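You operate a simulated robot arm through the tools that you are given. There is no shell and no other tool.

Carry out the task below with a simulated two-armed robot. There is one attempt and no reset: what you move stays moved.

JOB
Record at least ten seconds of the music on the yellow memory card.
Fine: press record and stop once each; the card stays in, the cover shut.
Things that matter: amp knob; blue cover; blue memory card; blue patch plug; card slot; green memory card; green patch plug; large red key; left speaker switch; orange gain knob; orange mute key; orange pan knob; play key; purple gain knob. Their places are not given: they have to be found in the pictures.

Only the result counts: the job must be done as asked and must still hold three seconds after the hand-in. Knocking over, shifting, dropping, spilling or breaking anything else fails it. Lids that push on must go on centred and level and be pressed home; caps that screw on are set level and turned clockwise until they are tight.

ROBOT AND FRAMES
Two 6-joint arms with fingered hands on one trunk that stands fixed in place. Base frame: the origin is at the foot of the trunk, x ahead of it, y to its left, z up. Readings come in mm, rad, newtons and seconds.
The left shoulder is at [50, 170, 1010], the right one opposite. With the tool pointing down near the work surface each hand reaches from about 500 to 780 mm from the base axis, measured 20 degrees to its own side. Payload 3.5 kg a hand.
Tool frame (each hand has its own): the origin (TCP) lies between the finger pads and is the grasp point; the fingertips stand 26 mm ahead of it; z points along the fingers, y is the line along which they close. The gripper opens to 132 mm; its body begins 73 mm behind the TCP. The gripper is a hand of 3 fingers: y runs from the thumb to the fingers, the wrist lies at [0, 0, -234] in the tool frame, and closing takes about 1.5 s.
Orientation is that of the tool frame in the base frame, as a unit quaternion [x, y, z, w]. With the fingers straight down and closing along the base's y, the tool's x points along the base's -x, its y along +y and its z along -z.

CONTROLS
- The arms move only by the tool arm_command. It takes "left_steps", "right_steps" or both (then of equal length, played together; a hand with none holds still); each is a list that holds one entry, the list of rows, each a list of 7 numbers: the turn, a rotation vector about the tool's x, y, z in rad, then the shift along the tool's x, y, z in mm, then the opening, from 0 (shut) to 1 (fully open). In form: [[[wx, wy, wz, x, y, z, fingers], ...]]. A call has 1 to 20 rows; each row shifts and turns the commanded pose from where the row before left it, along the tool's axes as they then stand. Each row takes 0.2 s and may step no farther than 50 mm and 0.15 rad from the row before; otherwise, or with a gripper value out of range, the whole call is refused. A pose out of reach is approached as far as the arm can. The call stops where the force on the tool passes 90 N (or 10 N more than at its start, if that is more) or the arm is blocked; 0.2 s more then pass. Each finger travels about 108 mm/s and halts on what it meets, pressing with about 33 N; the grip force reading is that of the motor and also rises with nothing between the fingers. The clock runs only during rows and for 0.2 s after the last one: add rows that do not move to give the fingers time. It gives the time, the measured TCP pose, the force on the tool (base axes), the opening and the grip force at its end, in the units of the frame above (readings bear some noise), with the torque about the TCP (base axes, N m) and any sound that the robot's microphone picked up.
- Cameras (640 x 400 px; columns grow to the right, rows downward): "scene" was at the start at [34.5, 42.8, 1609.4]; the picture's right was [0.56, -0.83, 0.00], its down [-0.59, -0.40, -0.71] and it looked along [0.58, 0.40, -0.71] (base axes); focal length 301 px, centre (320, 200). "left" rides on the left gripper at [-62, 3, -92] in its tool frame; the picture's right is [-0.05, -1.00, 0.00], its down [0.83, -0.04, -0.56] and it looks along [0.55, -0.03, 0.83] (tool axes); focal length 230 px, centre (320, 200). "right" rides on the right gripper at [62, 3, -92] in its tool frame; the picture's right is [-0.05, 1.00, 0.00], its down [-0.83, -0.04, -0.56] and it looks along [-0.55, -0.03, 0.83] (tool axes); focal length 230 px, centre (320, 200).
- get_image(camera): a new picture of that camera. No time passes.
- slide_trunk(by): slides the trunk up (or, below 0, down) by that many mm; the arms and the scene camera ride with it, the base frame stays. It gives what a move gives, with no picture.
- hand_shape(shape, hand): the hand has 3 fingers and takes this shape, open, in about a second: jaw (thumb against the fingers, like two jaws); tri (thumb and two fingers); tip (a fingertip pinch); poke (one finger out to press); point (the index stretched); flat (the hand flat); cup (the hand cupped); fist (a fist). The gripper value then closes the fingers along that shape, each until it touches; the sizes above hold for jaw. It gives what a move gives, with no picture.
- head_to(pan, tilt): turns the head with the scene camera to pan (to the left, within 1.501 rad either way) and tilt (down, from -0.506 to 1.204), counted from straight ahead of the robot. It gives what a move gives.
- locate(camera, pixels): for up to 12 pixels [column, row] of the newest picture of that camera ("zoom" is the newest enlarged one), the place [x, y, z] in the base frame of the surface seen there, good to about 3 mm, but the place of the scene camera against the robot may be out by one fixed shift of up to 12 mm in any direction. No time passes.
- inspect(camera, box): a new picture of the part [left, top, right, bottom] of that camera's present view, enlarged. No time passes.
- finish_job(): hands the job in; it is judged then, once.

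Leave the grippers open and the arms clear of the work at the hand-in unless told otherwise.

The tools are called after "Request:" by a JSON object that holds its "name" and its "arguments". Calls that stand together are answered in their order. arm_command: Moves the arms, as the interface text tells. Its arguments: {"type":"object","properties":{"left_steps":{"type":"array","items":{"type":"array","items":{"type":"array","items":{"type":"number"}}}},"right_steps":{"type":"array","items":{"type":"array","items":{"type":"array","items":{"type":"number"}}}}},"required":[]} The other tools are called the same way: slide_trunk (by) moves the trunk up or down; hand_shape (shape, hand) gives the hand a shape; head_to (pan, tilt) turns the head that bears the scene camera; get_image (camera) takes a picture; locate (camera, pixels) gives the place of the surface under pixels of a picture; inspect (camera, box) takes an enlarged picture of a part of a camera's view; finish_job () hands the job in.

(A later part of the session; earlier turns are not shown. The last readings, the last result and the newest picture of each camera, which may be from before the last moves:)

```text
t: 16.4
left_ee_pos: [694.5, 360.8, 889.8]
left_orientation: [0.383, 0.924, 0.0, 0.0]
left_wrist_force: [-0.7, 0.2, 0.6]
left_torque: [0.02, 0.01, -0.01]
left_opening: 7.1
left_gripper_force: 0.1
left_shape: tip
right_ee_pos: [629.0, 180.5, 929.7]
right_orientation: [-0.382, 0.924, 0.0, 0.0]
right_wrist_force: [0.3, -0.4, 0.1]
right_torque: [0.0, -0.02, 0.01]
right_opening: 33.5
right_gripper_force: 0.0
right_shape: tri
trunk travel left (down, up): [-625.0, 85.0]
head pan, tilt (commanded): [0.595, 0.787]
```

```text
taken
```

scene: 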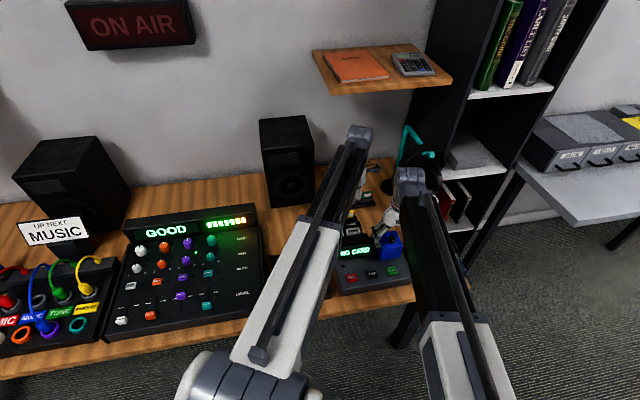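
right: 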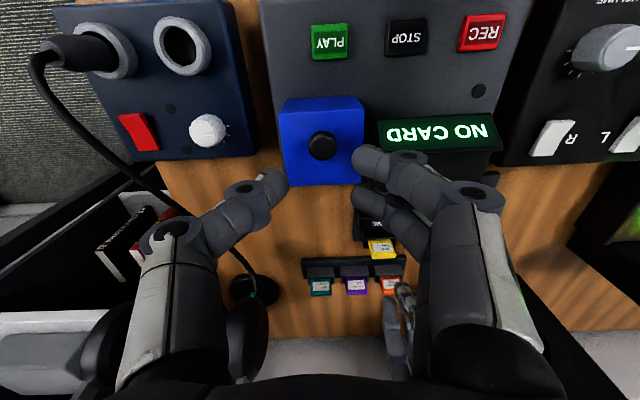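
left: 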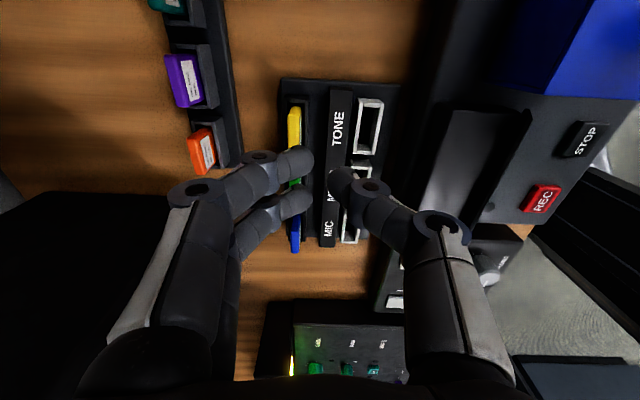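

Fingers pair up ±11 mm with the thumb opposite, so the knob must be centred between the two fingers. The knob appears about 2 mm toward the back of my axis; I'll correct by −2 mm in tool x and +0.7 in y, lower 62 mm, and close again.

Request:
{"name": "arm_command", "arguments": {"right_steps": [[[0, 0, 0, -2, 0.7, 0, 0.45], [0, 0, 0, 0, 0, 25, 0.45], [0, 0, 0, 0, 0, 25, 0.45], [0, 0, 0, 0, 0, 12, 0.45], [0, 0, 0, 0, 0, 0, 0.45], [0, 0, 0, 0, 0, 0, 0.25], [0, 0, 0, 0, 0, 0, 0.12], [0, 0, 0, 0, 0, 0, 0.12], [0, 0, 0, 0, 0, 0, 0.12]]]}}

Request:
{"name": "inspect", "arguments": {"camera": "right", "box": [240, 100, 420, 240]}}

```text
t: 18.4
left_ee_pos: [694.7, 359.8, 889.1]
left_orientation: [0.384, 0.923, 0.0, -0.001]
left_wrist_force: [-0.2, -0.5, 0.1]
left_torque: [0.0, 0.02, 0.01]
left_opening: 7.3
left_gripper_force: 0.0
left_shape: tip
right_ee_pos: [627.5, 181.4, 867.2]
right_orientation: [-0.383, 0.924, 0.0, 0.0]
right_wrist_force: [1.9, -0.1, -0.2]
right_torque: [0.0, 0.0, 0.02]
right_opening: 16.3
right_gripper_force: 0.0
right_shape: tri
trunk travel left (down, up): [-625.0, 85.0]
head pan, tilt (commanded): [0.595, 0.787]
```

```text
2.86 times, centred on (330, 170) of right
```

zoom: 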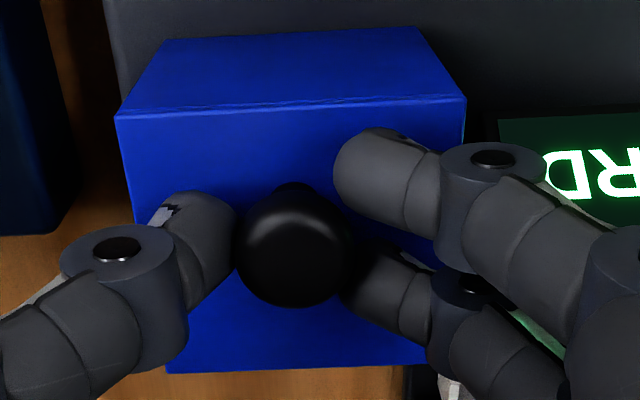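

Now the knob is between thumb (left) and the two fingers (right), still about 2 mm toward the rear finger. I'll shift −2 mm in tool x and close further.

Request:
{"name": "arm_command", "arguments": {"right_steps": [[[0, 0, 0, -2, 0, 0, 0.16], [0, 0, 0, 0, 0, 0, 0.16], [0, 0, 0, 0, 0, 0, 0.08], [0, 0, 0, 0, 0, 0, 0.04], [0, 0, 0, 0, 0, 0, 0], [0, 0, 0, 0, 0, 0, 0]]]}}

Request:
{"name": "inspect", "arguments": {"camera": "right", "box": [240, 100, 420, 240]}}

```text
t: 19.8
left_ee_pos: [696.6, 360.0, 890.0]
left_orientation: [0.383, 0.924, 0.0, -0.001]
left_wrist_force: [0.0, 0.2, -0.6]
left_torque: [-0.02, -0.01, 0.02]
left_opening: 7.0
left_gripper_force: 0.0
left_shape: tip
right_ee_pos: [630.0, 183.3, 866.1]
right_orientation: [-0.383, 0.924, 0.0, -0.002]
right_wrist_force: [9.0, 2.1, -15.9]
right_torque: [0.01, -0.13, 0.04]
right_opening: 6.3
right_gripper_force: 33.2
right_shape: tri
trunk travel left (down, up): [-625.0, 85.0]
head pan, tilt (commanded): [0.595, 0.787]
```

```text
2.86 times, centred on (330, 170) of right
```

zoom: 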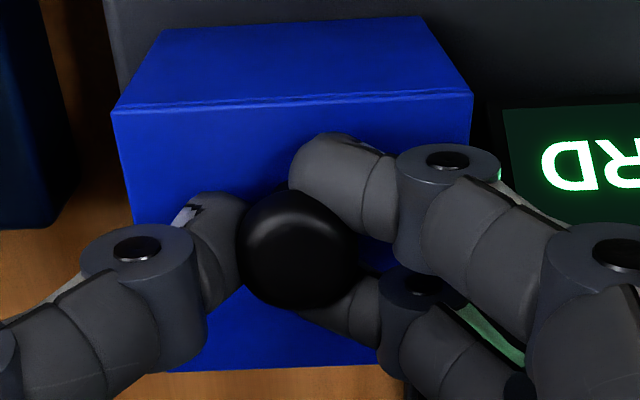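

The fingers now hold the knob's stem under its head on three sides. I'll lift only 4 mm and read the force and picture to learn how the cover moves.

Request:
{"name": "arm_command", "arguments": {"right_steps": [[[0, 0, 0, 0, 0, -2, 0], [0, 0, 0, 0, 0, -2, 0], [0, 0, 0, 0, 0, 0, 0]]]}}

Request:
{"name": "get_image", "arguments": {"camera": "right"}}

Request:
{"name": "inspect", "arguments": {"camera": "scene", "box": [355, 200, 435, 280]}}

```text
t: 20.6
left_ee_pos: [697.9, 361.2, 887.2]
left_orientation: [0.382, 0.924, -0.001, -0.001]
left_wrist_force: [0.4, -0.1, 0.3]
left_torque: [0.0, -0.01, 0.01]
left_opening: 7.1
left_gripper_force: 0.0
left_shape: tip
right_ee_pos: [631.8, 185.9, 868.4]
right_orientation: [-0.383, 0.924, 0.0, -0.002]
right_wrist_force: [16.6, 10.9, -37.0]
right_torque: [0.12, -0.24, 0.03]
right_opening: 4.7
right_gripper_force: 33.1
right_shape: tri
trunk travel left (down, up): [-625.0, 85.0]
head pan, tilt (commanded): [0.595, 0.787]
```

```text
taken
```

right: 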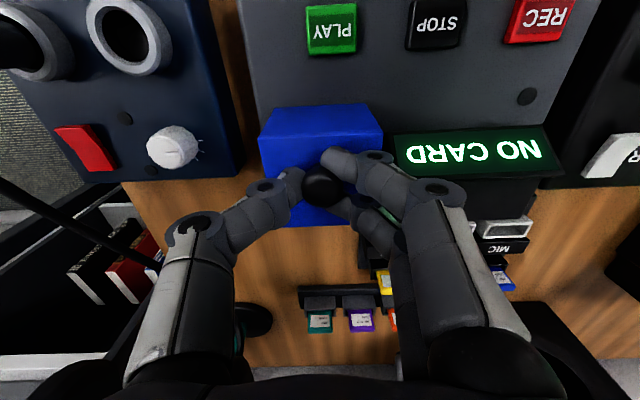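

```text
5.00 times, centred on (395, 240) of scene
```

zoom: 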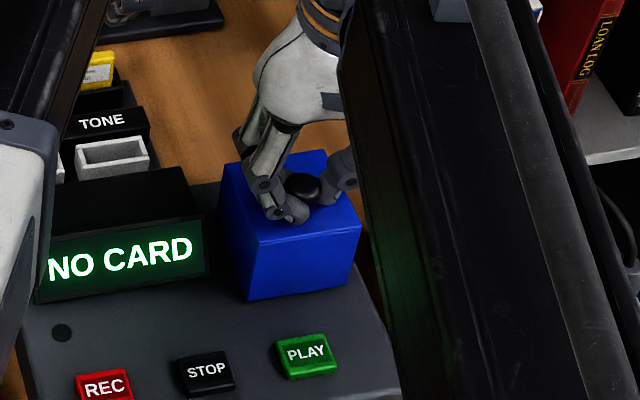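

The reaction is (+20 N toward the back, −37 N down) — exactly along the line from the knob to the cover's rear bottom edge, so the cover is hinged at the back and swings backward. The right arm is near its reach limit there, so I'll release, rise, and retreat the right hand to a viewing place; the left will push the cover open.

Request:
{"name": "arm_command", "arguments": {"right_steps": [[[0, 0, 0, 0, 0, 4, 0], [0, 0, 0, 0, 0, 0, 0.2], [0, 0, 0, 0, 0, 0, 0.45], [0, 0, 0, 0, 0, 0, 0.45], [0, 0, 0, 0, 0, -20, 0.45], [0, 0, 0, 0, 0, -40, 0.45], [0, 0, 0, 0, 0, -40, 0.45], [0, 0, 0, 35, -35, -10, 0.45], [0, 0, 0, 35, -35, -10, 0.45], [0, 0, 0, 30, -35, 0, 0.45], [0, 0, 0, 0, -30, 0, 0.45]]]}}

Request:
{"name": "get_image", "arguments": {"camera": "right"}}

Request:
{"name": "get_image", "arguments": {"camera": "scene"}}

```text
refused: row 8 steps farther than a row can; nothing moved
```

```text
taken
```

right: 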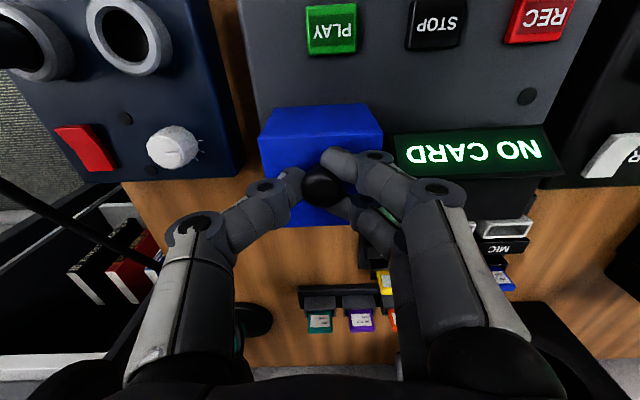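

```text
taken
```

scene: 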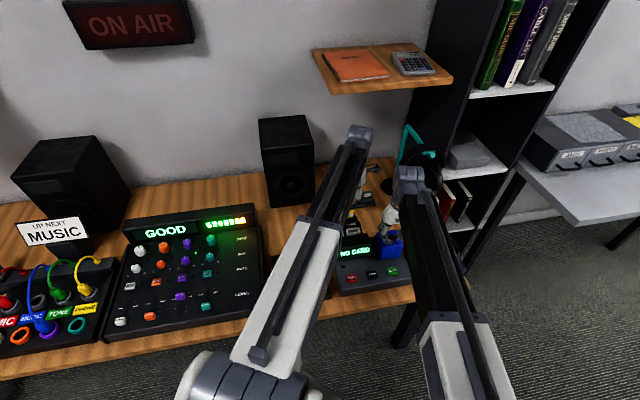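

Row 8 was slightly too long; nothing moved. I repeat it with smaller steps.

Request:
{"name": "arm_command", "arguments": {"right_steps": [[[0, 0, 0, 0, 0, 4, 0], [0, 0, 0, 0, 0, 0, 0.2], [0, 0, 0, 0, 0, 0, 0.45], [0, 0, 0, 0, 0, 0, 0.45], [0, 0, 0, 0, 0, -20, 0.45], [0, 0, 0, 0, 0, -40, 0.45], [0, 0, 0, 0, 0, -40, 0.45], [0, 0, 0, 32, -32, -10, 0.45], [0, 0, 0, 32, -32, -10, 0.45], [0, 0, 0, 32, -32, 0, 0.45], [0, 0, 0, 0, -40, 0, 0.45]]]}}

Request:
{"name": "get_image", "arguments": {"camera": "right"}}

Request:
{"name": "get_image", "arguments": {"camera": "scene"}}

```text
t: 23.0
left_ee_pos: [694.6, 360.7, 889.5]
left_orientation: [0.382, 0.924, 0.001, 0.0]
left_wrist_force: [-0.3, -0.2, 0.6]
left_torque: [-0.01, 0.02, -0.01]
left_opening: 7.1
left_gripper_force: 0.1
left_shape: tip
right_ee_pos: [658.5, 18.0, 986.8]
right_orientation: [-0.383, 0.924, 0.0, 0.0]
right_wrist_force: [-0.2, -0.2, -0.2]
right_torque: [-0.01, 0.01, -0.02]
right_opening: 58.7
right_gripper_force: 0.2
right_shape: tri
trunk travel left (down, up): [-625.0, 85.0]
head pan, tilt (commanded): [0.595, 0.787]
```

```text
taken
```

right: 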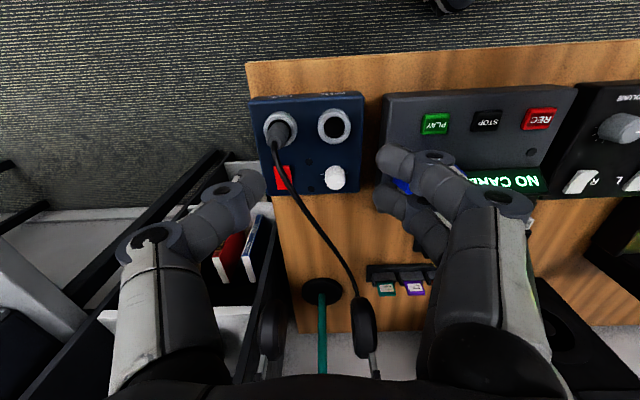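

```text
taken
```

scene: 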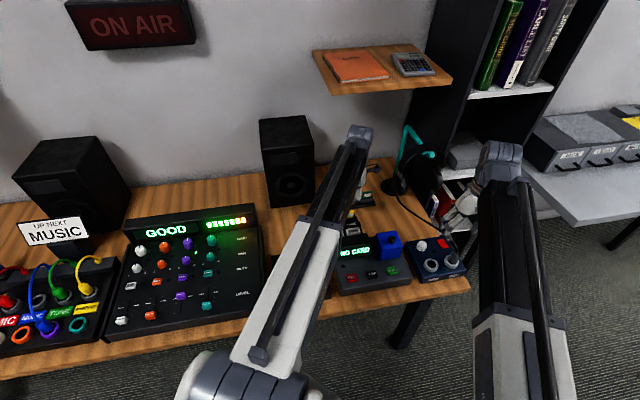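

The cover is shut again and the right hand is clear at (658,18,987). I'll move it a bit further right and up to leave room, while the left hand rises and turns +90° so that it can push toward the back with its camera looking at the cover's front.

Request:
{"name": "arm_command", "arguments": {"right_steps": [[[0, 0, 0, 20, -20, -33, 0.45], [0, 0, 0, 20, -20, -33, 0.45], [0, 0, 0, 20, -20, -33, 0.45]]]}}

Request:
{"name": "arm_command", "arguments": {"left_steps": [[[0, 0, 0, 0, -25, -25, 0.05], [0, 0, 0, 0, -35, -25, 0.05], [0, 0, 0, 0, -35, 0, 0.05], [0, 0, 0.131, 0, 0, 0, 0.05], [0, 0, 0.131, 0, 0, 0, 0.05], [0, 0, 0.131, 0, 0, 0, 0.05], [0, 0, 0.131, 0, 0, 0, 0.05], [0, 0, 0.131, 0, 0, 0, 0.05], [0, 0, 0.131, 0, 0, 0, 0.05], [0, 0, 0.131, 0, 0, 0, 0.05], [0, 0, 0.131, 0, 0, 0, 0.05], [0, 0, 0.131, 0, 0, 0, 0.05], [0, 0, 0.131, 0, 0, 0, 0.05], [0, 0, 0.131, 0, 0, 0, 0.05], [0, 0, 0.13, 0, 0, 0, 0.05]]]}}

Request:
{"name": "get_image", "arguments": {"camera": "left"}}

Request:
{"name": "get_image", "arguments": {"camera": "scene"}}

```text
t: 23.8
left_ee_pos: [693.5, 359.2, 889.5]
left_orientation: [0.384, 0.924, 0.0, 0.0]
left_wrist_force: [1.0, 0.2, -0.7]
left_torque: [0.0, 0.01, -0.02]
left_opening: 6.9
left_gripper_force: 0.1
left_shape: tip
right_ee_pos: [657.0, -65.2, 1087.4]
right_orientation: [-0.383, 0.924, 0.0, 0.0]
right_wrist_force: [0.8, 0.9, 0.0]
right_torque: [0.01, 0.01, 0.0]
right_opening: 59.0
right_gripper_force: 0.0
right_shape: tri
trunk travel left (down, up): [-625.0, 85.0]
head pan, tilt (commanded): [0.595, 0.787]
```

```text
t: 27.0
left_ee_pos: [626.9, 291.9, 942.6]
left_orientation: [0.925, 0.381, -0.001, 0.001]
left_wrist_force: [0.0, -0.8, 0.0]
left_torque: [0.0, 0.01, -0.02]
left_opening: 6.6
left_gripper_force: 0.0
left_shape: tip
right_ee_pos: [657.7, -65.6, 1087.2]
right_orientation: [-0.383, 0.924, 0.0, 0.0]
right_wrist_force: [-0.6, -0.3, 0.0]
right_torque: [0.0, 0.0, -0.01]
right_opening: 58.9
right_gripper_force: 0.0
right_shape: tri
trunk travel left (down, up): [-625.0, 85.0]
head pan, tilt (commanded): [0.595, 0.787]
```

```text
taken
```

left: 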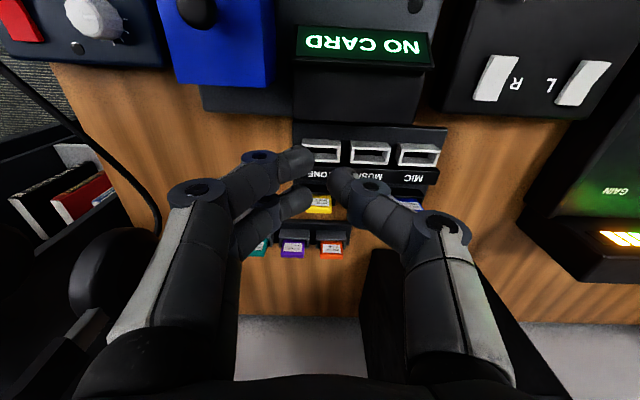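

```text
taken
```

scene: 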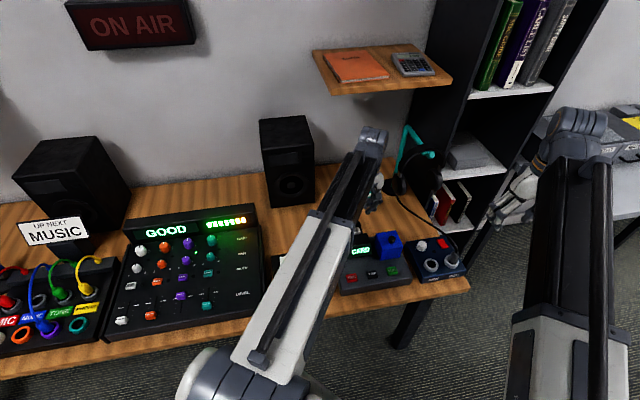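

The left hand now has tool x pointing to the desk's back. I'll move it to in front of the cover's front face: TCP (580,135), then lower until the fingertips are at z≈822, about 25 mm in front of the cover.

Request:
{"name": "arm_command", "arguments": {"left_steps": [[[0, 0, 0, -36, 0, 0, 0], [0, 0, 0, -36, 0, 0, 0], [0, 0, 0, -36, 0, 0, 0], [0, 0, 0, -36, 0, 0, 0], [0, 0, 0, 0, 39, 0, 0], [0, 0, 0, 0, 39, 0, 0], [0, 0, 0, 0, 0, 40, 0], [0, 0, 0, 0, 0, 35, 0], [0, 0, 0, 0, 0, 18, 0], [0, 0, 0, 0, 0, 0, 0]]]}}

Request:
{"name": "get_image", "arguments": {"camera": "left"}}

Request:
{"name": "get_image", "arguments": {"camera": "scene"}}

```text
t: 29.2
left_ee_pos: [582.0, 135.6, 847.9]
left_orientation: [0.925, 0.381, 0.0, -0.001]
left_wrist_force: [-0.5, 0.4, -0.1]
left_torque: [-0.01, 0.0, -0.03]
left_opening: 0.0
left_gripper_force: 33.3
left_shape: tip
right_ee_pos: [657.3, -64.9, 1085.8]
right_orientation: [-0.383, 0.924, 0.0, 0.0]
right_wrist_force: [0.6, -0.1, -0.4]
right_torque: [0.01, 0.01, -0.02]
right_opening: 59.0
right_gripper_force: 0.0
right_shape: tri
trunk travel left (down, up): [-625.0, 85.0]
head pan, tilt (commanded): [0.595, 0.787]
```

```text
taken
```

left: 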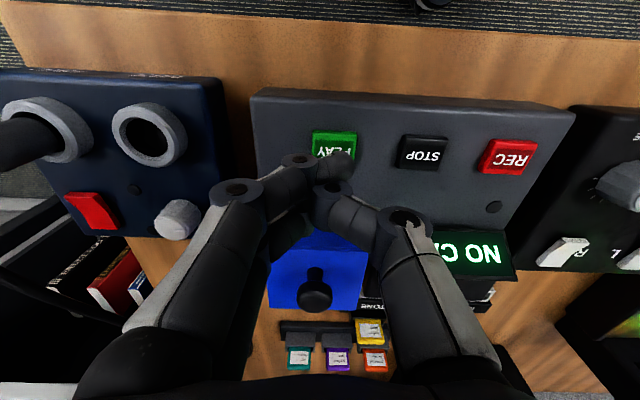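

```text
taken
```

scene: 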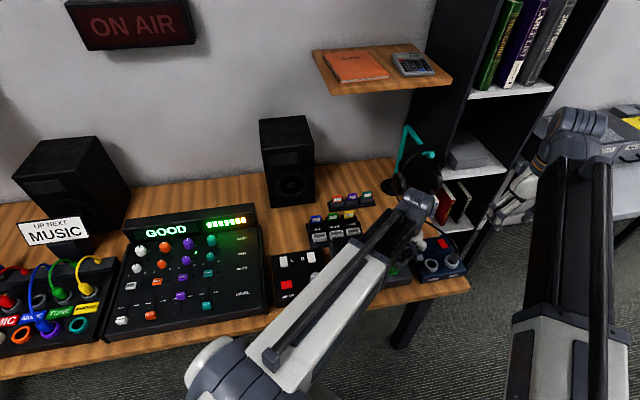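

The closed left fingers are in front of the cover, above PLAY but not touching it (tips z≈822). I push toward the back 45 mm in small steps and watch the force.

Request:
{"name": "arm_command", "arguments": {"left_steps": [[[0, 0, 0, 10, 0, 0, 0], [0, 0, 0, 10, 0, 0, 0], [0, 0, 0, 8, 0, 0, 0], [0, 0, 0, 6, 0, 0, 0], [0, 0, 0, 6, 0, 0, 0], [0, 0, 0, 5, 0, 0, 0]]]}}

Request:
{"name": "get_image", "arguments": {"camera": "left"}}

Request:
{"name": "inspect", "arguments": {"camera": "scene", "box": [340, 180, 460, 290]}}

```text
t: 30.6
left_ee_pos: [612.7, 165.5, 848.7]
left_orientation: [0.924, 0.382, 0.001, -0.001]
left_wrist_force: [-1.2, -2.6, 2.8]
left_torque: [0.03, 0.04, 0.04]
left_opening: 0.0
left_gripper_force: 33.0
left_shape: tip
right_ee_pos: [656.6, -64.9, 1087.1]
right_orientation: [-0.382, 0.924, 0.0, 0.001]
right_wrist_force: [1.0, 0.0, -0.1]
right_torque: [-0.03, 0.02, 0.01]
right_opening: 58.9
right_gripper_force: 0.1
right_shape: tri
trunk travel left (down, up): [-625.0, 85.0]
head pan, tilt (commanded): [0.595, 0.787]
```

```text
taken
```

left: 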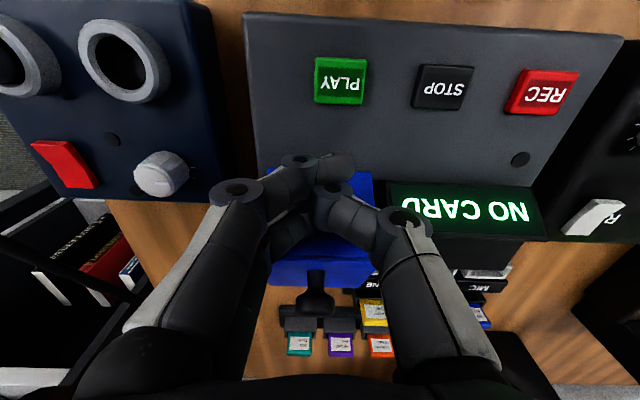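

```text
3.64 times, centred on (400, 235) of scene
```

zoom: 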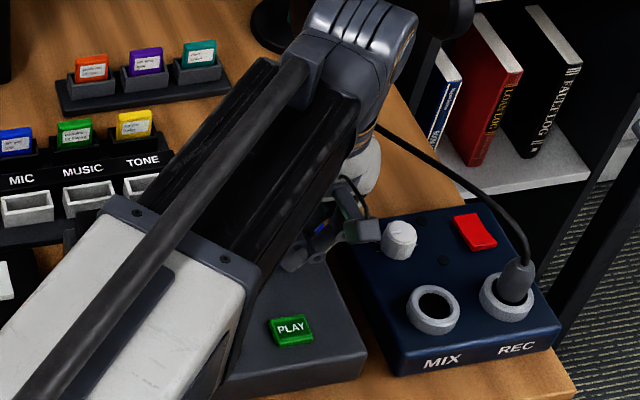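

It is tilting back easily (≈4 N). I continue pushing 40 mm in small steps to bring it past vertical.

Request:
{"name": "arm_command", "arguments": {"left_steps": [[[0, 0, 0, 5, 0, 0, 0], [0, 0, 0, 5, 0, 0, 0], [0, 0, 0, 5, 0, 0, 0], [0, 0, 0, 5, 0, 0, 0], [0, 0, 0, 5, 0, 0, 0], [0, 0, 0, 0, 0, 0, 0]]]}}

Request:
{"name": "get_image", "arguments": {"camera": "left"}}

Request:
{"name": "get_image", "arguments": {"camera": "right"}}

```text
t: 32.0
left_ee_pos: [629.2, 183.5, 851.8]
left_orientation: [0.924, 0.382, 0.002, 0.0]
left_wrist_force: [-11.4, -18.0, 37.5]
left_torque: [0.35, 0.11, 0.09]
left_opening: 0.0
left_gripper_force: 33.1
left_shape: tip
right_ee_pos: [654.4, -66.6, 1089.6]
right_orientation: [-0.384, 0.923, 0.001, 0.002]
right_wrist_force: [-0.1, -0.3, 0.2]
right_torque: [-0.04, 0.02, 0.03]
right_opening: 58.6
right_gripper_force: 0.1
right_shape: tri
trunk travel left (down, up): [-625.0, 85.0]
head pan, tilt (commanded): [0.595, 0.787]
```

```text
taken
```

left: 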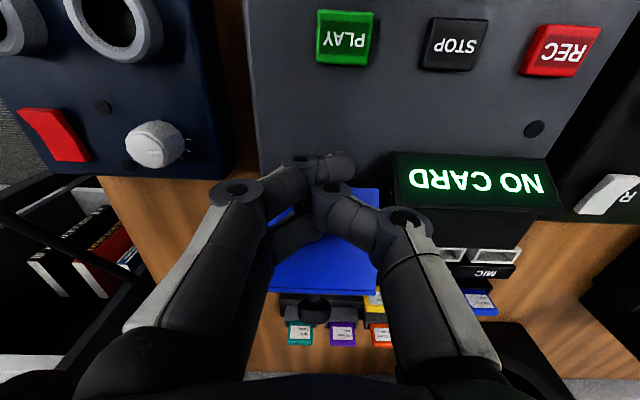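

```text
taken
```

right: 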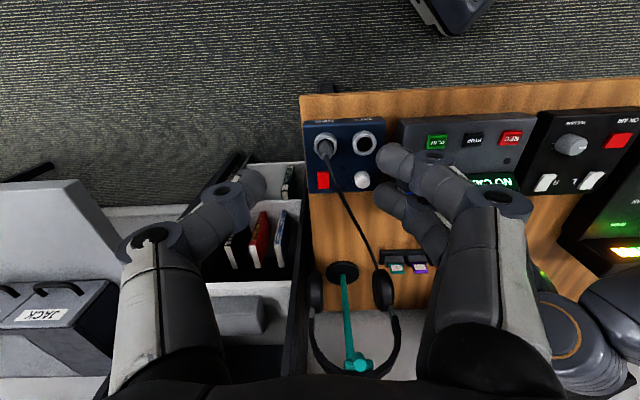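

The force has turned upward (37 N) — the fingertip is pressing on the now steeply tilted front face (about 60° open). I'll back off 70 mm and see whether the cover stays up, and what lies under it.

Request:
{"name": "arm_command", "arguments": {"left_steps": [[[0, 0, 0, -10, 0, 0, 0], [0, 0, 0, -20, 0, 0, 0], [0, 0, 0, -20, 0, 0, 0], [0, 0, 0, -20, 0, 0, 0], [0, 0, 0, -10, 0, 0, 0]]]}}

Request:
{"name": "get_image", "arguments": {"camera": "left"}}

Request:
{"name": "get_image", "arguments": {"camera": "scene"}}

```text
t: 33.2
left_ee_pos: [574.7, 128.7, 846.8]
left_orientation: [0.924, 0.382, -0.001, 0.0]
left_wrist_force: [0.0, -0.1, 0.0]
left_torque: [-0.02, 0.02, -0.03]
left_opening: 0.0
left_gripper_force: 33.0
left_shape: tip
right_ee_pos: [657.7, -64.2, 1087.1]
right_orientation: [-0.382, 0.924, 0.0, 0.0]
right_wrist_force: [0.5, 0.2, -0.2]
right_torque: [-0.01, -0.01, -0.01]
right_opening: 58.7
right_gripper_force: 0.1
right_shape: tri
trunk travel left (down, up): [-625.0, 85.0]
head pan, tilt (commanded): [0.595, 0.787]
```

```text
taken
```

left: 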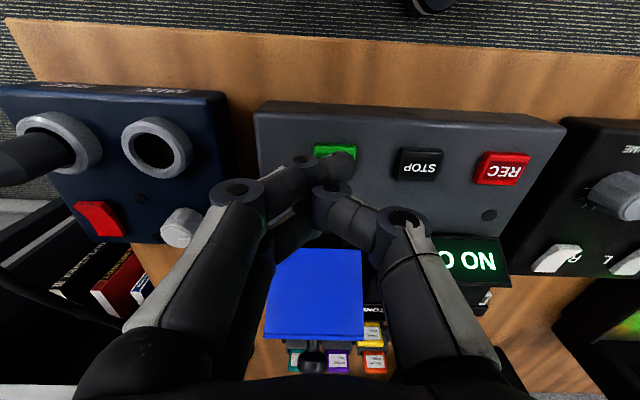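

```text
taken
```

scene: 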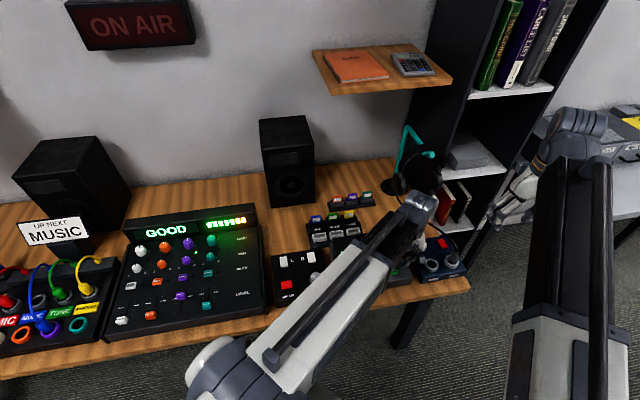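

The cover stays open by itself (blue face up, knob pointing back at (315,355)). I'll raise the left hand to look at the slot beneath.

Request:
{"name": "arm_command", "arguments": {"left_steps": [[[0, 0, 0, -10, 0, -35, 0], [0, 0, 0, 0, 0, -45, 0], [0, 0, 0, 0, -25, -30, 0.5], [0, 0, 0, 0, -25, 0, 0.5], [0, 0, 0, 0, 0, 0, 0.5]]]}}

Request:
{"name": "get_image", "arguments": {"camera": "left"}}

Request:
{"name": "get_image", "arguments": {"camera": "scene"}}

```text
t: 34.4
left_ee_pos: [531.0, 157.2, 957.1]
left_orientation: [0.924, 0.382, -0.001, -0.001]
left_wrist_force: [-0.7, -0.7, 0.0]
left_torque: [-0.02, 0.05, -0.01]
left_opening: 65.3
left_gripper_force: 0.1
left_shape: tip
right_ee_pos: [657.7, -65.5, 1087.0]
right_orientation: [-0.383, 0.924, 0.0, -0.001]
right_wrist_force: [0.0, -0.1, -0.6]
right_torque: [0.02, 0.0, 0.03]
right_opening: 58.7
right_gripper_force: 0.0
right_shape: tri
trunk travel left (down, up): [-625.0, 85.0]
head pan, tilt (commanded): [0.595, 0.787]
```

```text
taken
```

left: 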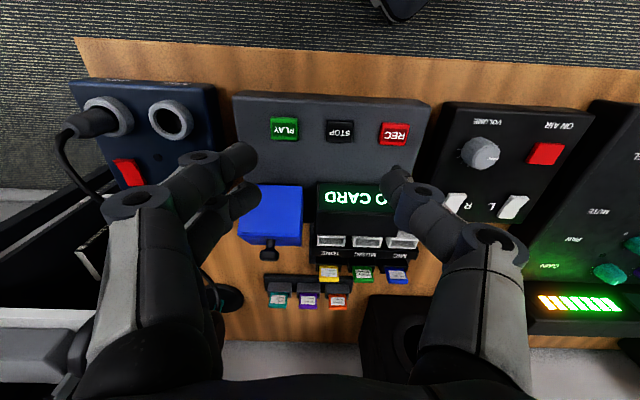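

```text
taken
```

scene: 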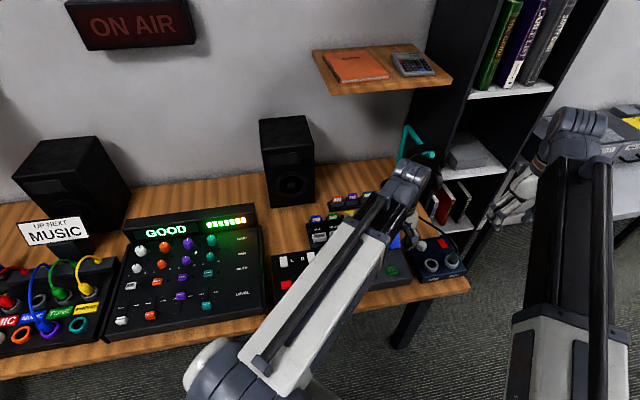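

I see the blue face at (270,210) and the knob at (268,250). Zooming in on the area between it and the keys to find the slot.

Request:
{"name": "inspect", "arguments": {"camera": "left", "box": [210, 100, 350, 270]}}

Request:
{"name": "locate", "arguments": {"camera": "left", "pixels": [[245, 190], [298, 188], [245, 235], [298, 237], [268, 250], [270, 175], [250, 175], [295, 175], [270, 165], [285, 130]]}}

```text
2.35 times, centred on (280, 185) of left
```

zoom: 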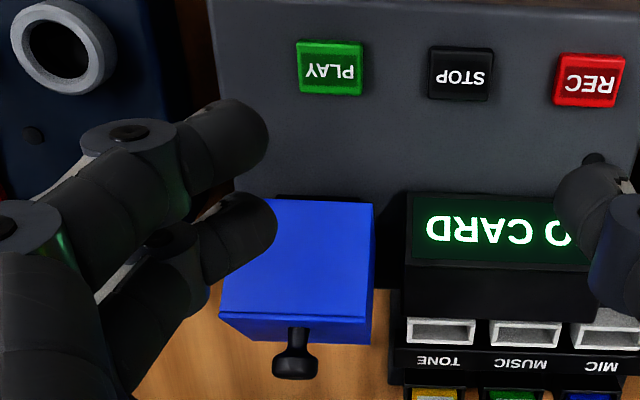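

```text
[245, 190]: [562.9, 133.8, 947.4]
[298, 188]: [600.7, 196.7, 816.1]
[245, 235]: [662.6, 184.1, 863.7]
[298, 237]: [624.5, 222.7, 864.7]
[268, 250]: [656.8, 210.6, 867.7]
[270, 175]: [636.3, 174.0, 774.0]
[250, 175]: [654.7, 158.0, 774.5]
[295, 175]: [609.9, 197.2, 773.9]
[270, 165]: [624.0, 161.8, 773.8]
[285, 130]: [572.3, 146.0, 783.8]
```

The lip is now at z≈816 (about 40° open; recorder top z≈774), so it rests part-open and the slot is still hidden. I'll tilt the left hand 0.5 rad and lower it in front to look under the cover.

Request:
{"name": "arm_command", "arguments": {"left_steps": [[[0, 0, 0, 0, 25, 0, 1], [0, 0, 0, 0, 25, 0, 1], [0, 0, 0, 0, 0, 40, 1], [0, 0, 0, 0, 0, 40, 1], [0, 0, 0, 0, 0, 20, 1], [0, 0.125, 0, 0, 0, 0, 1], [0, 0.125, 0, 0, 0, 0, 1], [0, 0.125, 0, 0, 0, 0, 1], [0, 0.125, 0, 0, 0, 0, 1]]]}}

Request:
{"name": "get_image", "arguments": {"camera": "left"}}

```text
t: 36.4
left_ee_pos: [567.1, 120.9, 858.4]
left_orientation: [0.895, 0.37, 0.229, -0.095]
left_wrist_force: [-0.6, 0.1, -0.3]
left_torque: [-0.03, 0.0, 0.0]
left_opening: 132.1
left_gripper_force: 0.1
left_shape: tip
right_ee_pos: [657.6, -64.7, 1087.5]
right_orientation: [-0.382, 0.924, 0.0, 0.0]
right_wrist_force: [0.1, -0.1, 0.2]
right_torque: [0.01, 0.0, 0.01]
right_opening: 59.0
right_gripper_force: 0.0
right_shape: tri
trunk travel left (down, up): [-625.0, 85.0]
head pan, tilt (commanded): [0.595, 0.787]
```

```text
taken
```

left: 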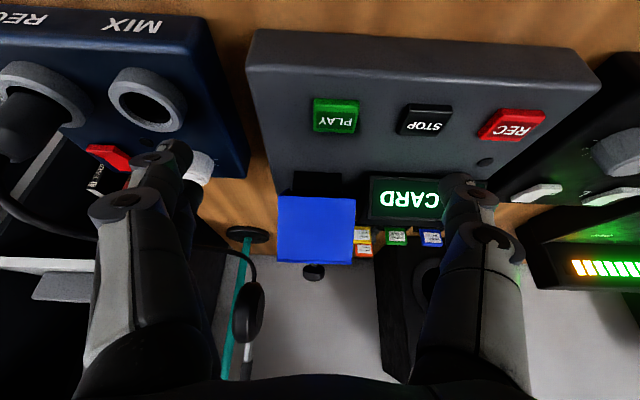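

Under the lip I see a dark area at (318,183). Zooming in there.

Request:
{"name": "inspect", "arguments": {"camera": "left", "box": [260, 130, 380, 280]}}

Request:
{"name": "locate", "arguments": {"camera": "left", "pixels": [[282, 197], [353, 199], [282, 260], [350, 262], [318, 175], [318, 185], [318, 192], [300, 180], [335, 180], [315, 272], [318, 230]]}}

```text
2.67 times, centred on (320, 205) of left
```

zoom: 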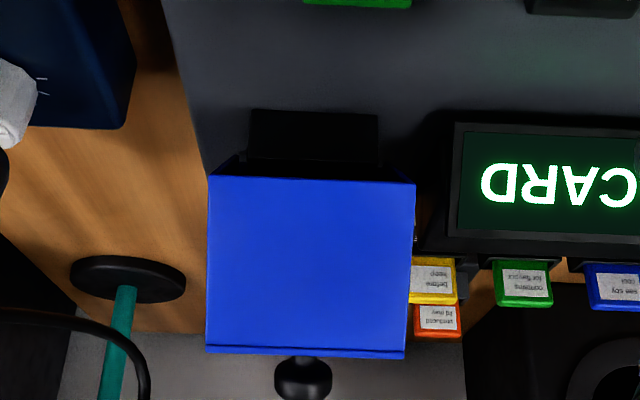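

```text
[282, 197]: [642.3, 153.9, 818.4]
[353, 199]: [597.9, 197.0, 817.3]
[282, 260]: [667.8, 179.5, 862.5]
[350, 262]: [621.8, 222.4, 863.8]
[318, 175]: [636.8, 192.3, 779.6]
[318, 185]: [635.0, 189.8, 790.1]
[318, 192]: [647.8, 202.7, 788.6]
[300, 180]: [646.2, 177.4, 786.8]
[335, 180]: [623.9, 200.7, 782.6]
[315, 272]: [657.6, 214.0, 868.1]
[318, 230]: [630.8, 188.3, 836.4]
```

There is a black slot block under the cover (front d≈583, top z≈790, centred at e≈316), and the cover is resting at about 39° open. I'll straighten the hand, close the fingers, lower the tips to z≈806 so the finger shaft (not its tip) pushes the lip, and push back further.

Request:
{"name": "arm_command", "arguments": {"left_steps": [[[0, -0.125, 0, 0, 0, 0, 0.5], [0, -0.125, 0, 0, 0, 0, 0], [0, -0.125, 0, 0, 0, 0, 0], [0, -0.125, 0, 0, 0, 0, 0], [0, 0, 0, 0, 0, 0, 0], [0, 0, 0, 0, 0, 0, 0], [0, 0, 0, 0, 0, 26, 0], [0, 0, 0, 20, 0, 0, 0], [0, 0, 0, 20, 0, 0, 0], [0, 0, 0, 15, 0, 0, 0], [0, 0, 0, 8, 0, 0, 0], [0, 0, 0, 8, 0, 0, 0]]]}}

Request:
{"name": "get_image", "arguments": {"camera": "left"}}

```text
t: 39.0
left_ee_pos: [617.7, 172.4, 831.3]
left_orientation: [0.924, 0.382, -0.001, 0.0]
left_wrist_force: [0.3, -0.6, 0.0]
left_torque: [-0.04, 0.0, 0.0]
left_opening: 0.1
left_gripper_force: 33.3
left_shape: tip
right_ee_pos: [658.9, -64.3, 1085.9]
right_orientation: [-0.382, 0.924, 0.0, -0.001]
right_wrist_force: [0.8, -0.9, 0.0]
right_torque: [0.01, 0.01, 0.02]
right_opening: 58.6
right_gripper_force: 0.1
right_shape: tri
trunk travel left (down, up): [-625.0, 85.0]
head pan, tilt (commanded): [0.595, 0.787]
```

```text
taken
```

left: 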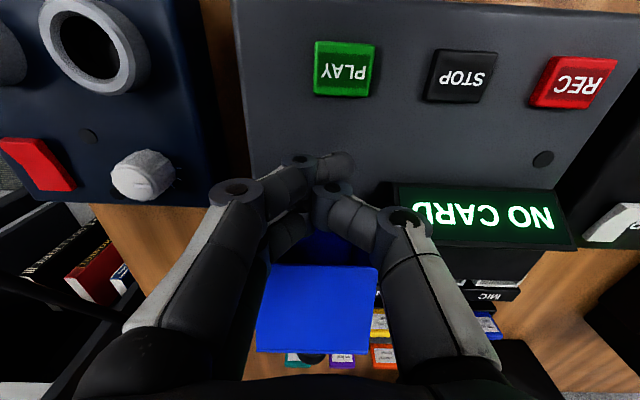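

Almost no force, and the face is tilting further. I continue 36 mm more.

Request:
{"name": "arm_command", "arguments": {"left_steps": [[[0, 0, 0, 8, 0, 0, 0], [0, 0, 0, 8, 0, 0, 0], [0, 0, 0, 7, 0, 0, 0], [0, 0, 0, 7, 0, 0, 0], [0, 0, 0, 6, 0, 0, 0]]]}}

Request:
{"name": "get_image", "arguments": {"camera": "left"}}

Request:
{"name": "get_image", "arguments": {"camera": "scene"}}

```text
t: 40.2
left_ee_pos: [643.2, 198.0, 832.8]
left_orientation: [0.924, 0.382, -0.001, 0.0]
left_wrist_force: [0.3, 0.2, 0.5]
left_torque: [-0.04, 0.01, -0.02]
left_opening: 0.0
left_gripper_force: 33.0
left_shape: tip
right_ee_pos: [656.8, -65.3, 1086.6]
right_orientation: [-0.383, 0.924, -0.001, 0.0]
right_wrist_force: [0.7, -0.7, -0.3]
right_torque: [-0.02, 0.01, -0.01]
right_opening: 59.0
right_gripper_force: 0.1
right_shape: tri
trunk travel left (down, up): [-625.0, 85.0]
head pan, tilt (commanded): [0.595, 0.787]
```

```text
taken
```

left: 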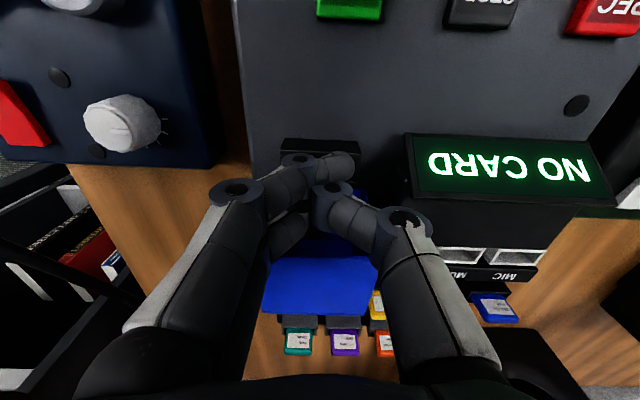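

```text
taken
```

scene: 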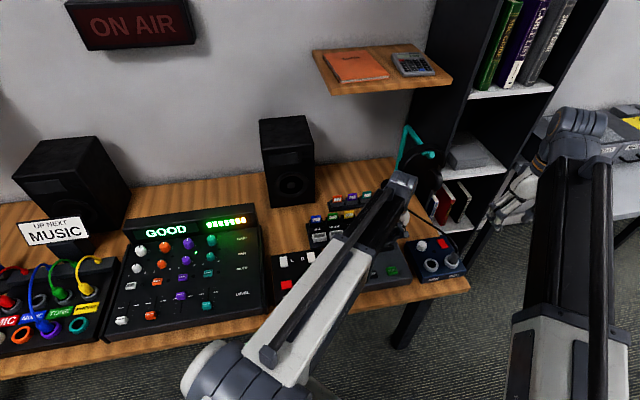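

The force is still zero and the face is nearly flat on top — the cover seems past vertical. I back off toward the front and rise to see.

Request:
{"name": "arm_command", "arguments": {"left_steps": [[[0, 0, 0, -20, 0, 0, 0], [0, 0, 0, -30, 0, -5, 0], [0, 0, 0, -30, 0, -25, 0.3], [0, 0, 0, -20, 0, -40, 0.5], [0, 0, 0, 0, -30, -35, 0.5]]]}}

Request:
{"name": "get_image", "arguments": {"camera": "left"}}

Request:
{"name": "inspect", "arguments": {"camera": "left", "box": [210, 100, 390, 280]}}

```text
t: 41.4
left_ee_pos: [549.3, 147.6, 936.7]
left_orientation: [0.924, 0.382, 0.0, -0.001]
left_wrist_force: [-0.1, -0.1, -0.4]
left_torque: [0.06, 0.0, -0.01]
left_opening: 65.5
left_gripper_force: 0.1
left_shape: tip
right_ee_pos: [657.6, -65.9, 1086.5]
right_orientation: [-0.382, 0.924, 0.0, 0.0]
right_wrist_force: [0.0, 0.0, -0.4]
right_torque: [-0.04, -0.01, 0.01]
right_opening: 58.8
right_gripper_force: 0.0
right_shape: tri
trunk travel left (down, up): [-625.0, 85.0]
head pan, tilt (commanded): [0.595, 0.787]
```

```text
taken
```

left: 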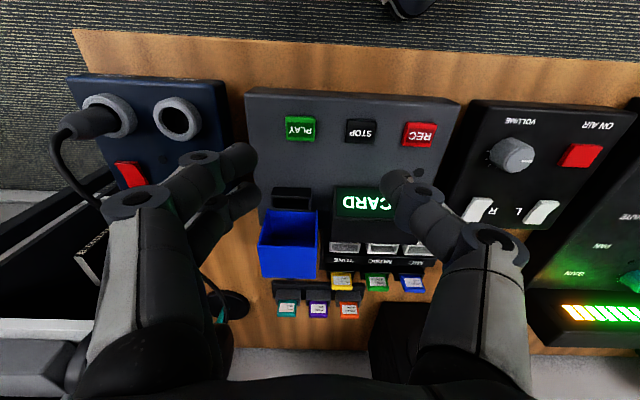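

```text
2.22 times, centred on (300, 190) of left
```

zoom: 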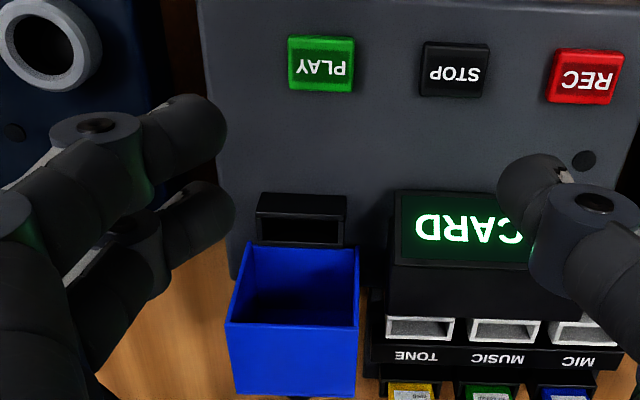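

The cover is fully open, leaning back, and the black card slot is visible at about (300,220) in the zoom. Let me measure the slot block and its opening.

Request:
{"name": "locate", "arguments": {"camera": "zoom", "pixels": [[262, 202], [342, 204], [262, 214], [342, 216], [262, 238], [340, 242], [300, 205], [300, 212], [300, 225], [300, 232], [270, 225], [335, 228]]}}

Request:
{"name": "inspect", "arguments": {"camera": "left", "box": [265, 175, 325, 220]}}

Request:
{"name": "locate", "arguments": {"camera": "zoom", "pixels": [[75, 145], [260, 150], [75, 250], [255, 262], [170, 150], [170, 170], [170, 230], [170, 255], [90, 210], [240, 210]]}}

```text
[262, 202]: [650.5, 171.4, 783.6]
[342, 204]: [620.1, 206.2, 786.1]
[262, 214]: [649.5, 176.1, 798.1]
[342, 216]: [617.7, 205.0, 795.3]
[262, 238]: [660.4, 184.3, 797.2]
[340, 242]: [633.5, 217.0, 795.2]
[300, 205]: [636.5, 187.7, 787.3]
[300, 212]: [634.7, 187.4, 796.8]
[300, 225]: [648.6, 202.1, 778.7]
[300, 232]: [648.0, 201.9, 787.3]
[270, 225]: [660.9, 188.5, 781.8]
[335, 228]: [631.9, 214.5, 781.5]
```

```text
8.89 times, centred on (295, 198) of left
```

zoom: 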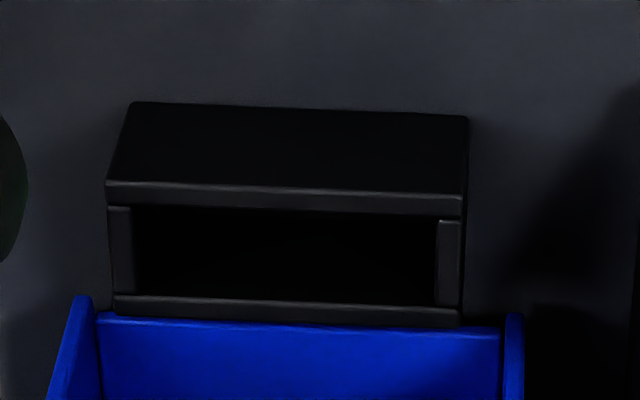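

```text
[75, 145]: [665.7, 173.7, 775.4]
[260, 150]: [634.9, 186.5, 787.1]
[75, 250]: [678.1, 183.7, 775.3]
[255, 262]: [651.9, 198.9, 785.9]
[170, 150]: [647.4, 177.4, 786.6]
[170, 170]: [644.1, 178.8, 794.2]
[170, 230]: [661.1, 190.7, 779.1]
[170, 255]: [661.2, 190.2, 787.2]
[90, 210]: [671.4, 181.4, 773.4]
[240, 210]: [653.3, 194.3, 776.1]
```

Slot opening is about 42 × 15 mm, centre ≈ (640,196), rim z≈797. Now I'll measure the opened cover's lip and corners to know its angle and the room behind the slot.

Request:
{"name": "inspect", "arguments": {"camera": "left", "box": [240, 180, 340, 300]}}

Request:
{"name": "locate", "arguments": {"camera": "left", "pixels": [[262, 246], [316, 247], [262, 275], [314, 275], [290, 250], [290, 274], [268, 212], [318, 214], [290, 230], [335, 200], [335, 225]]}}

Request:
{"name": "get_image", "arguments": {"camera": "right"}}

```text
3.33 times, centred on (290, 240) of left
```

zoom: 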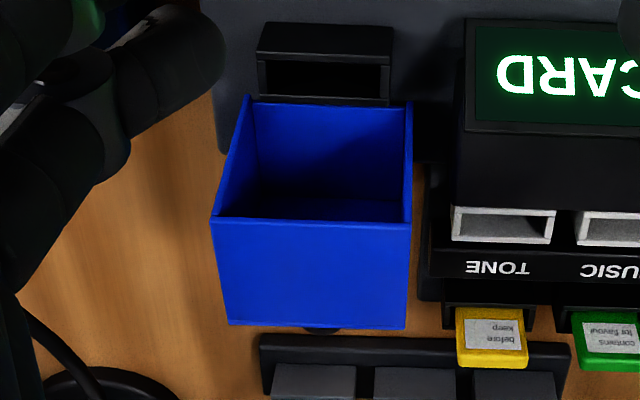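

```text
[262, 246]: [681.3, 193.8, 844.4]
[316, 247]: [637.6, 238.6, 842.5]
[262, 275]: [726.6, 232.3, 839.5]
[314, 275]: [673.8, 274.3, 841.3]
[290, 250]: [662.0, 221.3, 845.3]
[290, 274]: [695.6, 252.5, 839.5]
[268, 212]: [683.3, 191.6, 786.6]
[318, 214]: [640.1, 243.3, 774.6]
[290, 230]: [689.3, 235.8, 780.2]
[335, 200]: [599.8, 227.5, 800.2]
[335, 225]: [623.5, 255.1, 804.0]
```

```text
taken
```

right: 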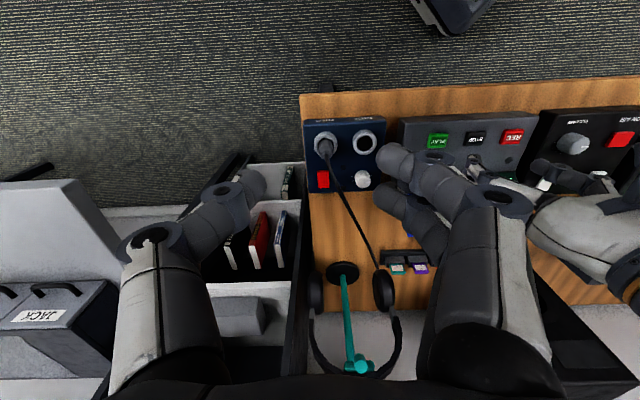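

The lip is at d≈619, z≈843 (cover about 95° open). I need to know the fingers' real profile to choose the grip direction, so I'll measure points on the thumb and fingers in the left picture.

Request:
{"name": "locate", "arguments": {"camera": "left", "pixels": [[392, 178], [388, 190], [405, 190], [424, 189], [440, 200], [460, 212], [497, 233], [247, 155], [240, 165], [203, 157], [170, 175], [135, 197]]}}

Request:
{"name": "inspect", "arguments": {"camera": "right", "box": [440, 120, 640, 300]}}

```text
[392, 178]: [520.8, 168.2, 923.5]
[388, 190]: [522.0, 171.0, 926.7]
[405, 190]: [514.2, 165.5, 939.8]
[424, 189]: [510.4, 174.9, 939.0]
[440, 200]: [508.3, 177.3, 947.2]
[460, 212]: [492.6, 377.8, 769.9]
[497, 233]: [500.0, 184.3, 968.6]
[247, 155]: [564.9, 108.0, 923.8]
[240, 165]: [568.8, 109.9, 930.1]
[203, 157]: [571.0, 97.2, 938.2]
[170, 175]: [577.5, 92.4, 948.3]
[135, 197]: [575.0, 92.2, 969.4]
```

```text
2.22 times, centred on (540, 210) of right
```

zoom: 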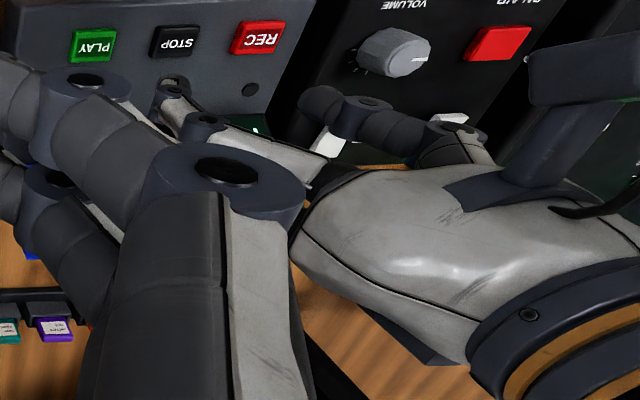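

At this opening the fingers lean about 15–35°, so a grip across the card's thickness would hit the cover's lip behind the slot unless it opens further. I'll test gently whether the cover can go beyond 95° by pushing its lip with the closed fingers (tips at z≈830).

Request:
{"name": "arm_command", "arguments": {"left_steps": [[[0, 0, 0, 0, 32, 0, 0], [0, 0, 0, 0, 0, 40, 0], [0, 0, 0, 0, 0, 40, 0], [0, 0, 0, 30, 0, 0, 0], [0, 0, 0, 30, 0, 0, 0], [0, 0, 0, 30, 0, 0, 0], [0, 0, 0, 6, 0, 0, 0], [0, 0, 0, 0, 0, 0, 0]]]}}

Request:
{"name": "get_image", "arguments": {"camera": "left"}}

```text
t: 43.2
left_ee_pos: [642.0, 193.9, 857.5]
left_orientation: [0.924, 0.383, 0.0, 0.0]
left_wrist_force: [-0.6, -1.1, -0.7]
left_torque: [-0.01, -0.02, 0.02]
left_opening: 0.0
left_gripper_force: 32.5
left_shape: tip
right_ee_pos: [657.0, -64.5, 1086.4]
right_orientation: [-0.383, 0.924, 0.0, 0.0]
right_wrist_force: [0.3, 0.1, 0.7]
right_torque: [-0.03, 0.0, 0.0]
right_opening: 59.1
right_gripper_force: 0.1
right_shape: tri
trunk travel left (down, up): [-625.0, 85.0]
head pan, tilt (commanded): [0.595, 0.787]
```

```text
taken
```

left: 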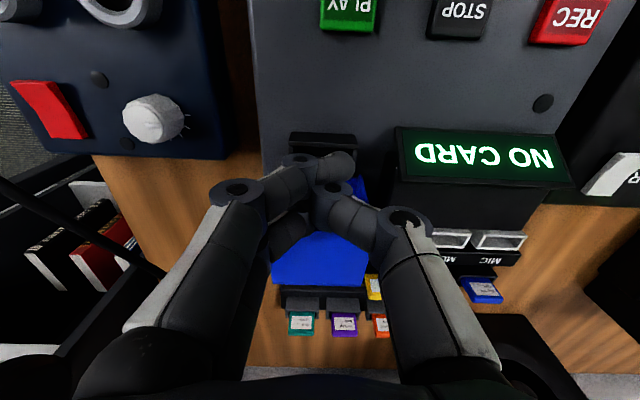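

No contact yet (≈1 N). I push 16 mm more in 4 mm steps.

Request:
{"name": "arm_command", "arguments": {"left_steps": [[[0, 0, 0, 4, 0, 0, 0], [0, 0, 0, 4, 0, 0, 0], [0, 0, 0, 4, 0, 0, 0], [0, 0, 0, 4, 0, 0, 0], [0, 0, 0, 0, 0, 0, 0]]]}}

Request:
{"name": "get_image", "arguments": {"camera": "left"}}

```text
t: 44.4
left_ee_pos: [651.4, 201.8, 857.3]
left_orientation: [0.925, 0.381, 0.0, 0.0]
left_wrist_force: [-7.4, -6.2, 1.1]
left_torque: [-0.13, 0.14, 0.07]
left_opening: 0.0
left_gripper_force: 32.8
left_shape: tip
right_ee_pos: [656.3, -65.6, 1087.5]
right_orientation: [-0.382, 0.924, 0.0, 0.0]
right_wrist_force: [-0.4, 0.4, 0.3]
right_torque: [-0.02, -0.02, 0.0]
right_opening: 58.9
right_gripper_force: 0.1
right_shape: tri
trunk travel left (down, up): [-625.0, 85.0]
head pan, tilt (commanded): [0.595, 0.787]
```

```text
taken
```

left: 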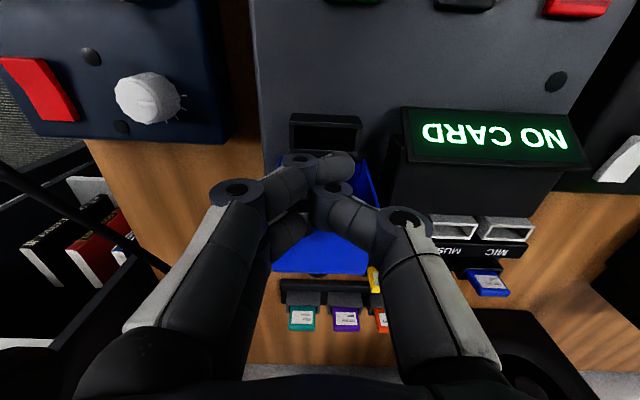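

At 603 mm the lip resists with ≈10 N, so ~95° is its stop; that's enough. I'll pick the card across its thickness and insert it with the hand leaning slightly toward the front. First the left hand retreats to the front, rises, and turns back −90°.

Request:
{"name": "arm_command", "arguments": {"left_steps": [[[0, 0, 0, -25, 0, 0, 0], [0, 0, 0, -35, 0, 0, 0], [0, 0, 0, -30, 0, -20, 0], [0, 0, 0, 0, 0, -35, 0.3], [0, 0, 0, 0, 0, -30, 0.3], [0, 0, -0.131, 0, 0, 0, 0.3], [0, 0, -0.131, 0, 0, 0, 0.3], [0, 0, -0.131, 0, 0, 0, 0.3], [0, 0, -0.131, 0, 0, 0, 0.3], [0, 0, -0.131, 0, 0, 0, 0.3], [0, 0, -0.131, 0, 0, 0, 0.3], [0, 0, -0.131, 0, 0, 0, 0.3], [0, 0, -0.131, 0, 0, 0, 0.3], [0, 0, -0.131, 0, 0, 0, 0.3], [0, 0, -0.131, 0, 0, 0, 0.3], [0, 0, -0.131, 0, 0, 0, 0.3], [0, 0, -0.131, 0, 0, 0, 0.3]]]}}

Request:
{"name": "get_image", "arguments": {"camera": "left"}}

Request:
{"name": "get_image", "arguments": {"camera": "scene"}}

```text
t: 48.0
left_ee_pos: [588.4, 138.9, 942.3]
left_orientation: [0.382, 0.924, 0.001, 0.0]
left_wrist_force: [0.1, 0.2, 0.3]
left_torque: [0.01, 0.02, -0.02]
left_opening: 39.5
left_gripper_force: 0.0
left_shape: tip
right_ee_pos: [656.6, -64.9, 1086.6]
right_orientation: [-0.383, 0.924, 0.0, 0.0]
right_wrist_force: [-0.2, 0.3, -0.9]
right_torque: [0.0, -0.01, 0.01]
right_opening: 58.8
right_gripper_force: 0.0
right_shape: tri
trunk travel left (down, up): [-625.0, 85.0]
head pan, tilt (commanded): [0.595, 0.787]
```

```text
taken
```

left: 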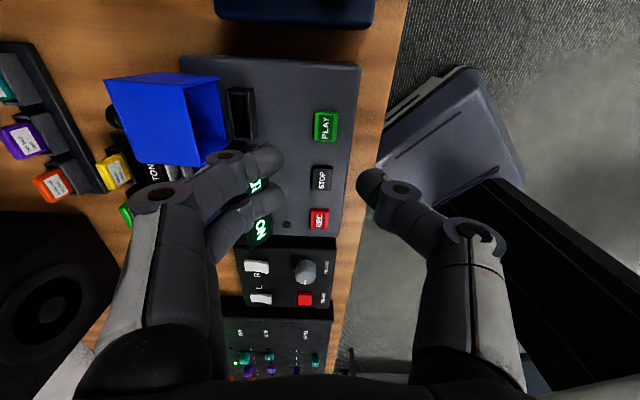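

```text
taken
```

scene: 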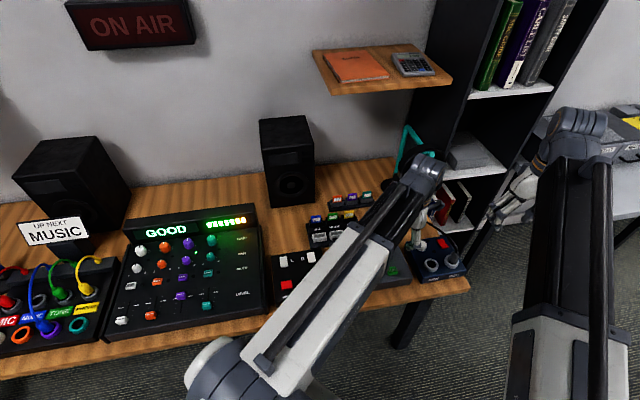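

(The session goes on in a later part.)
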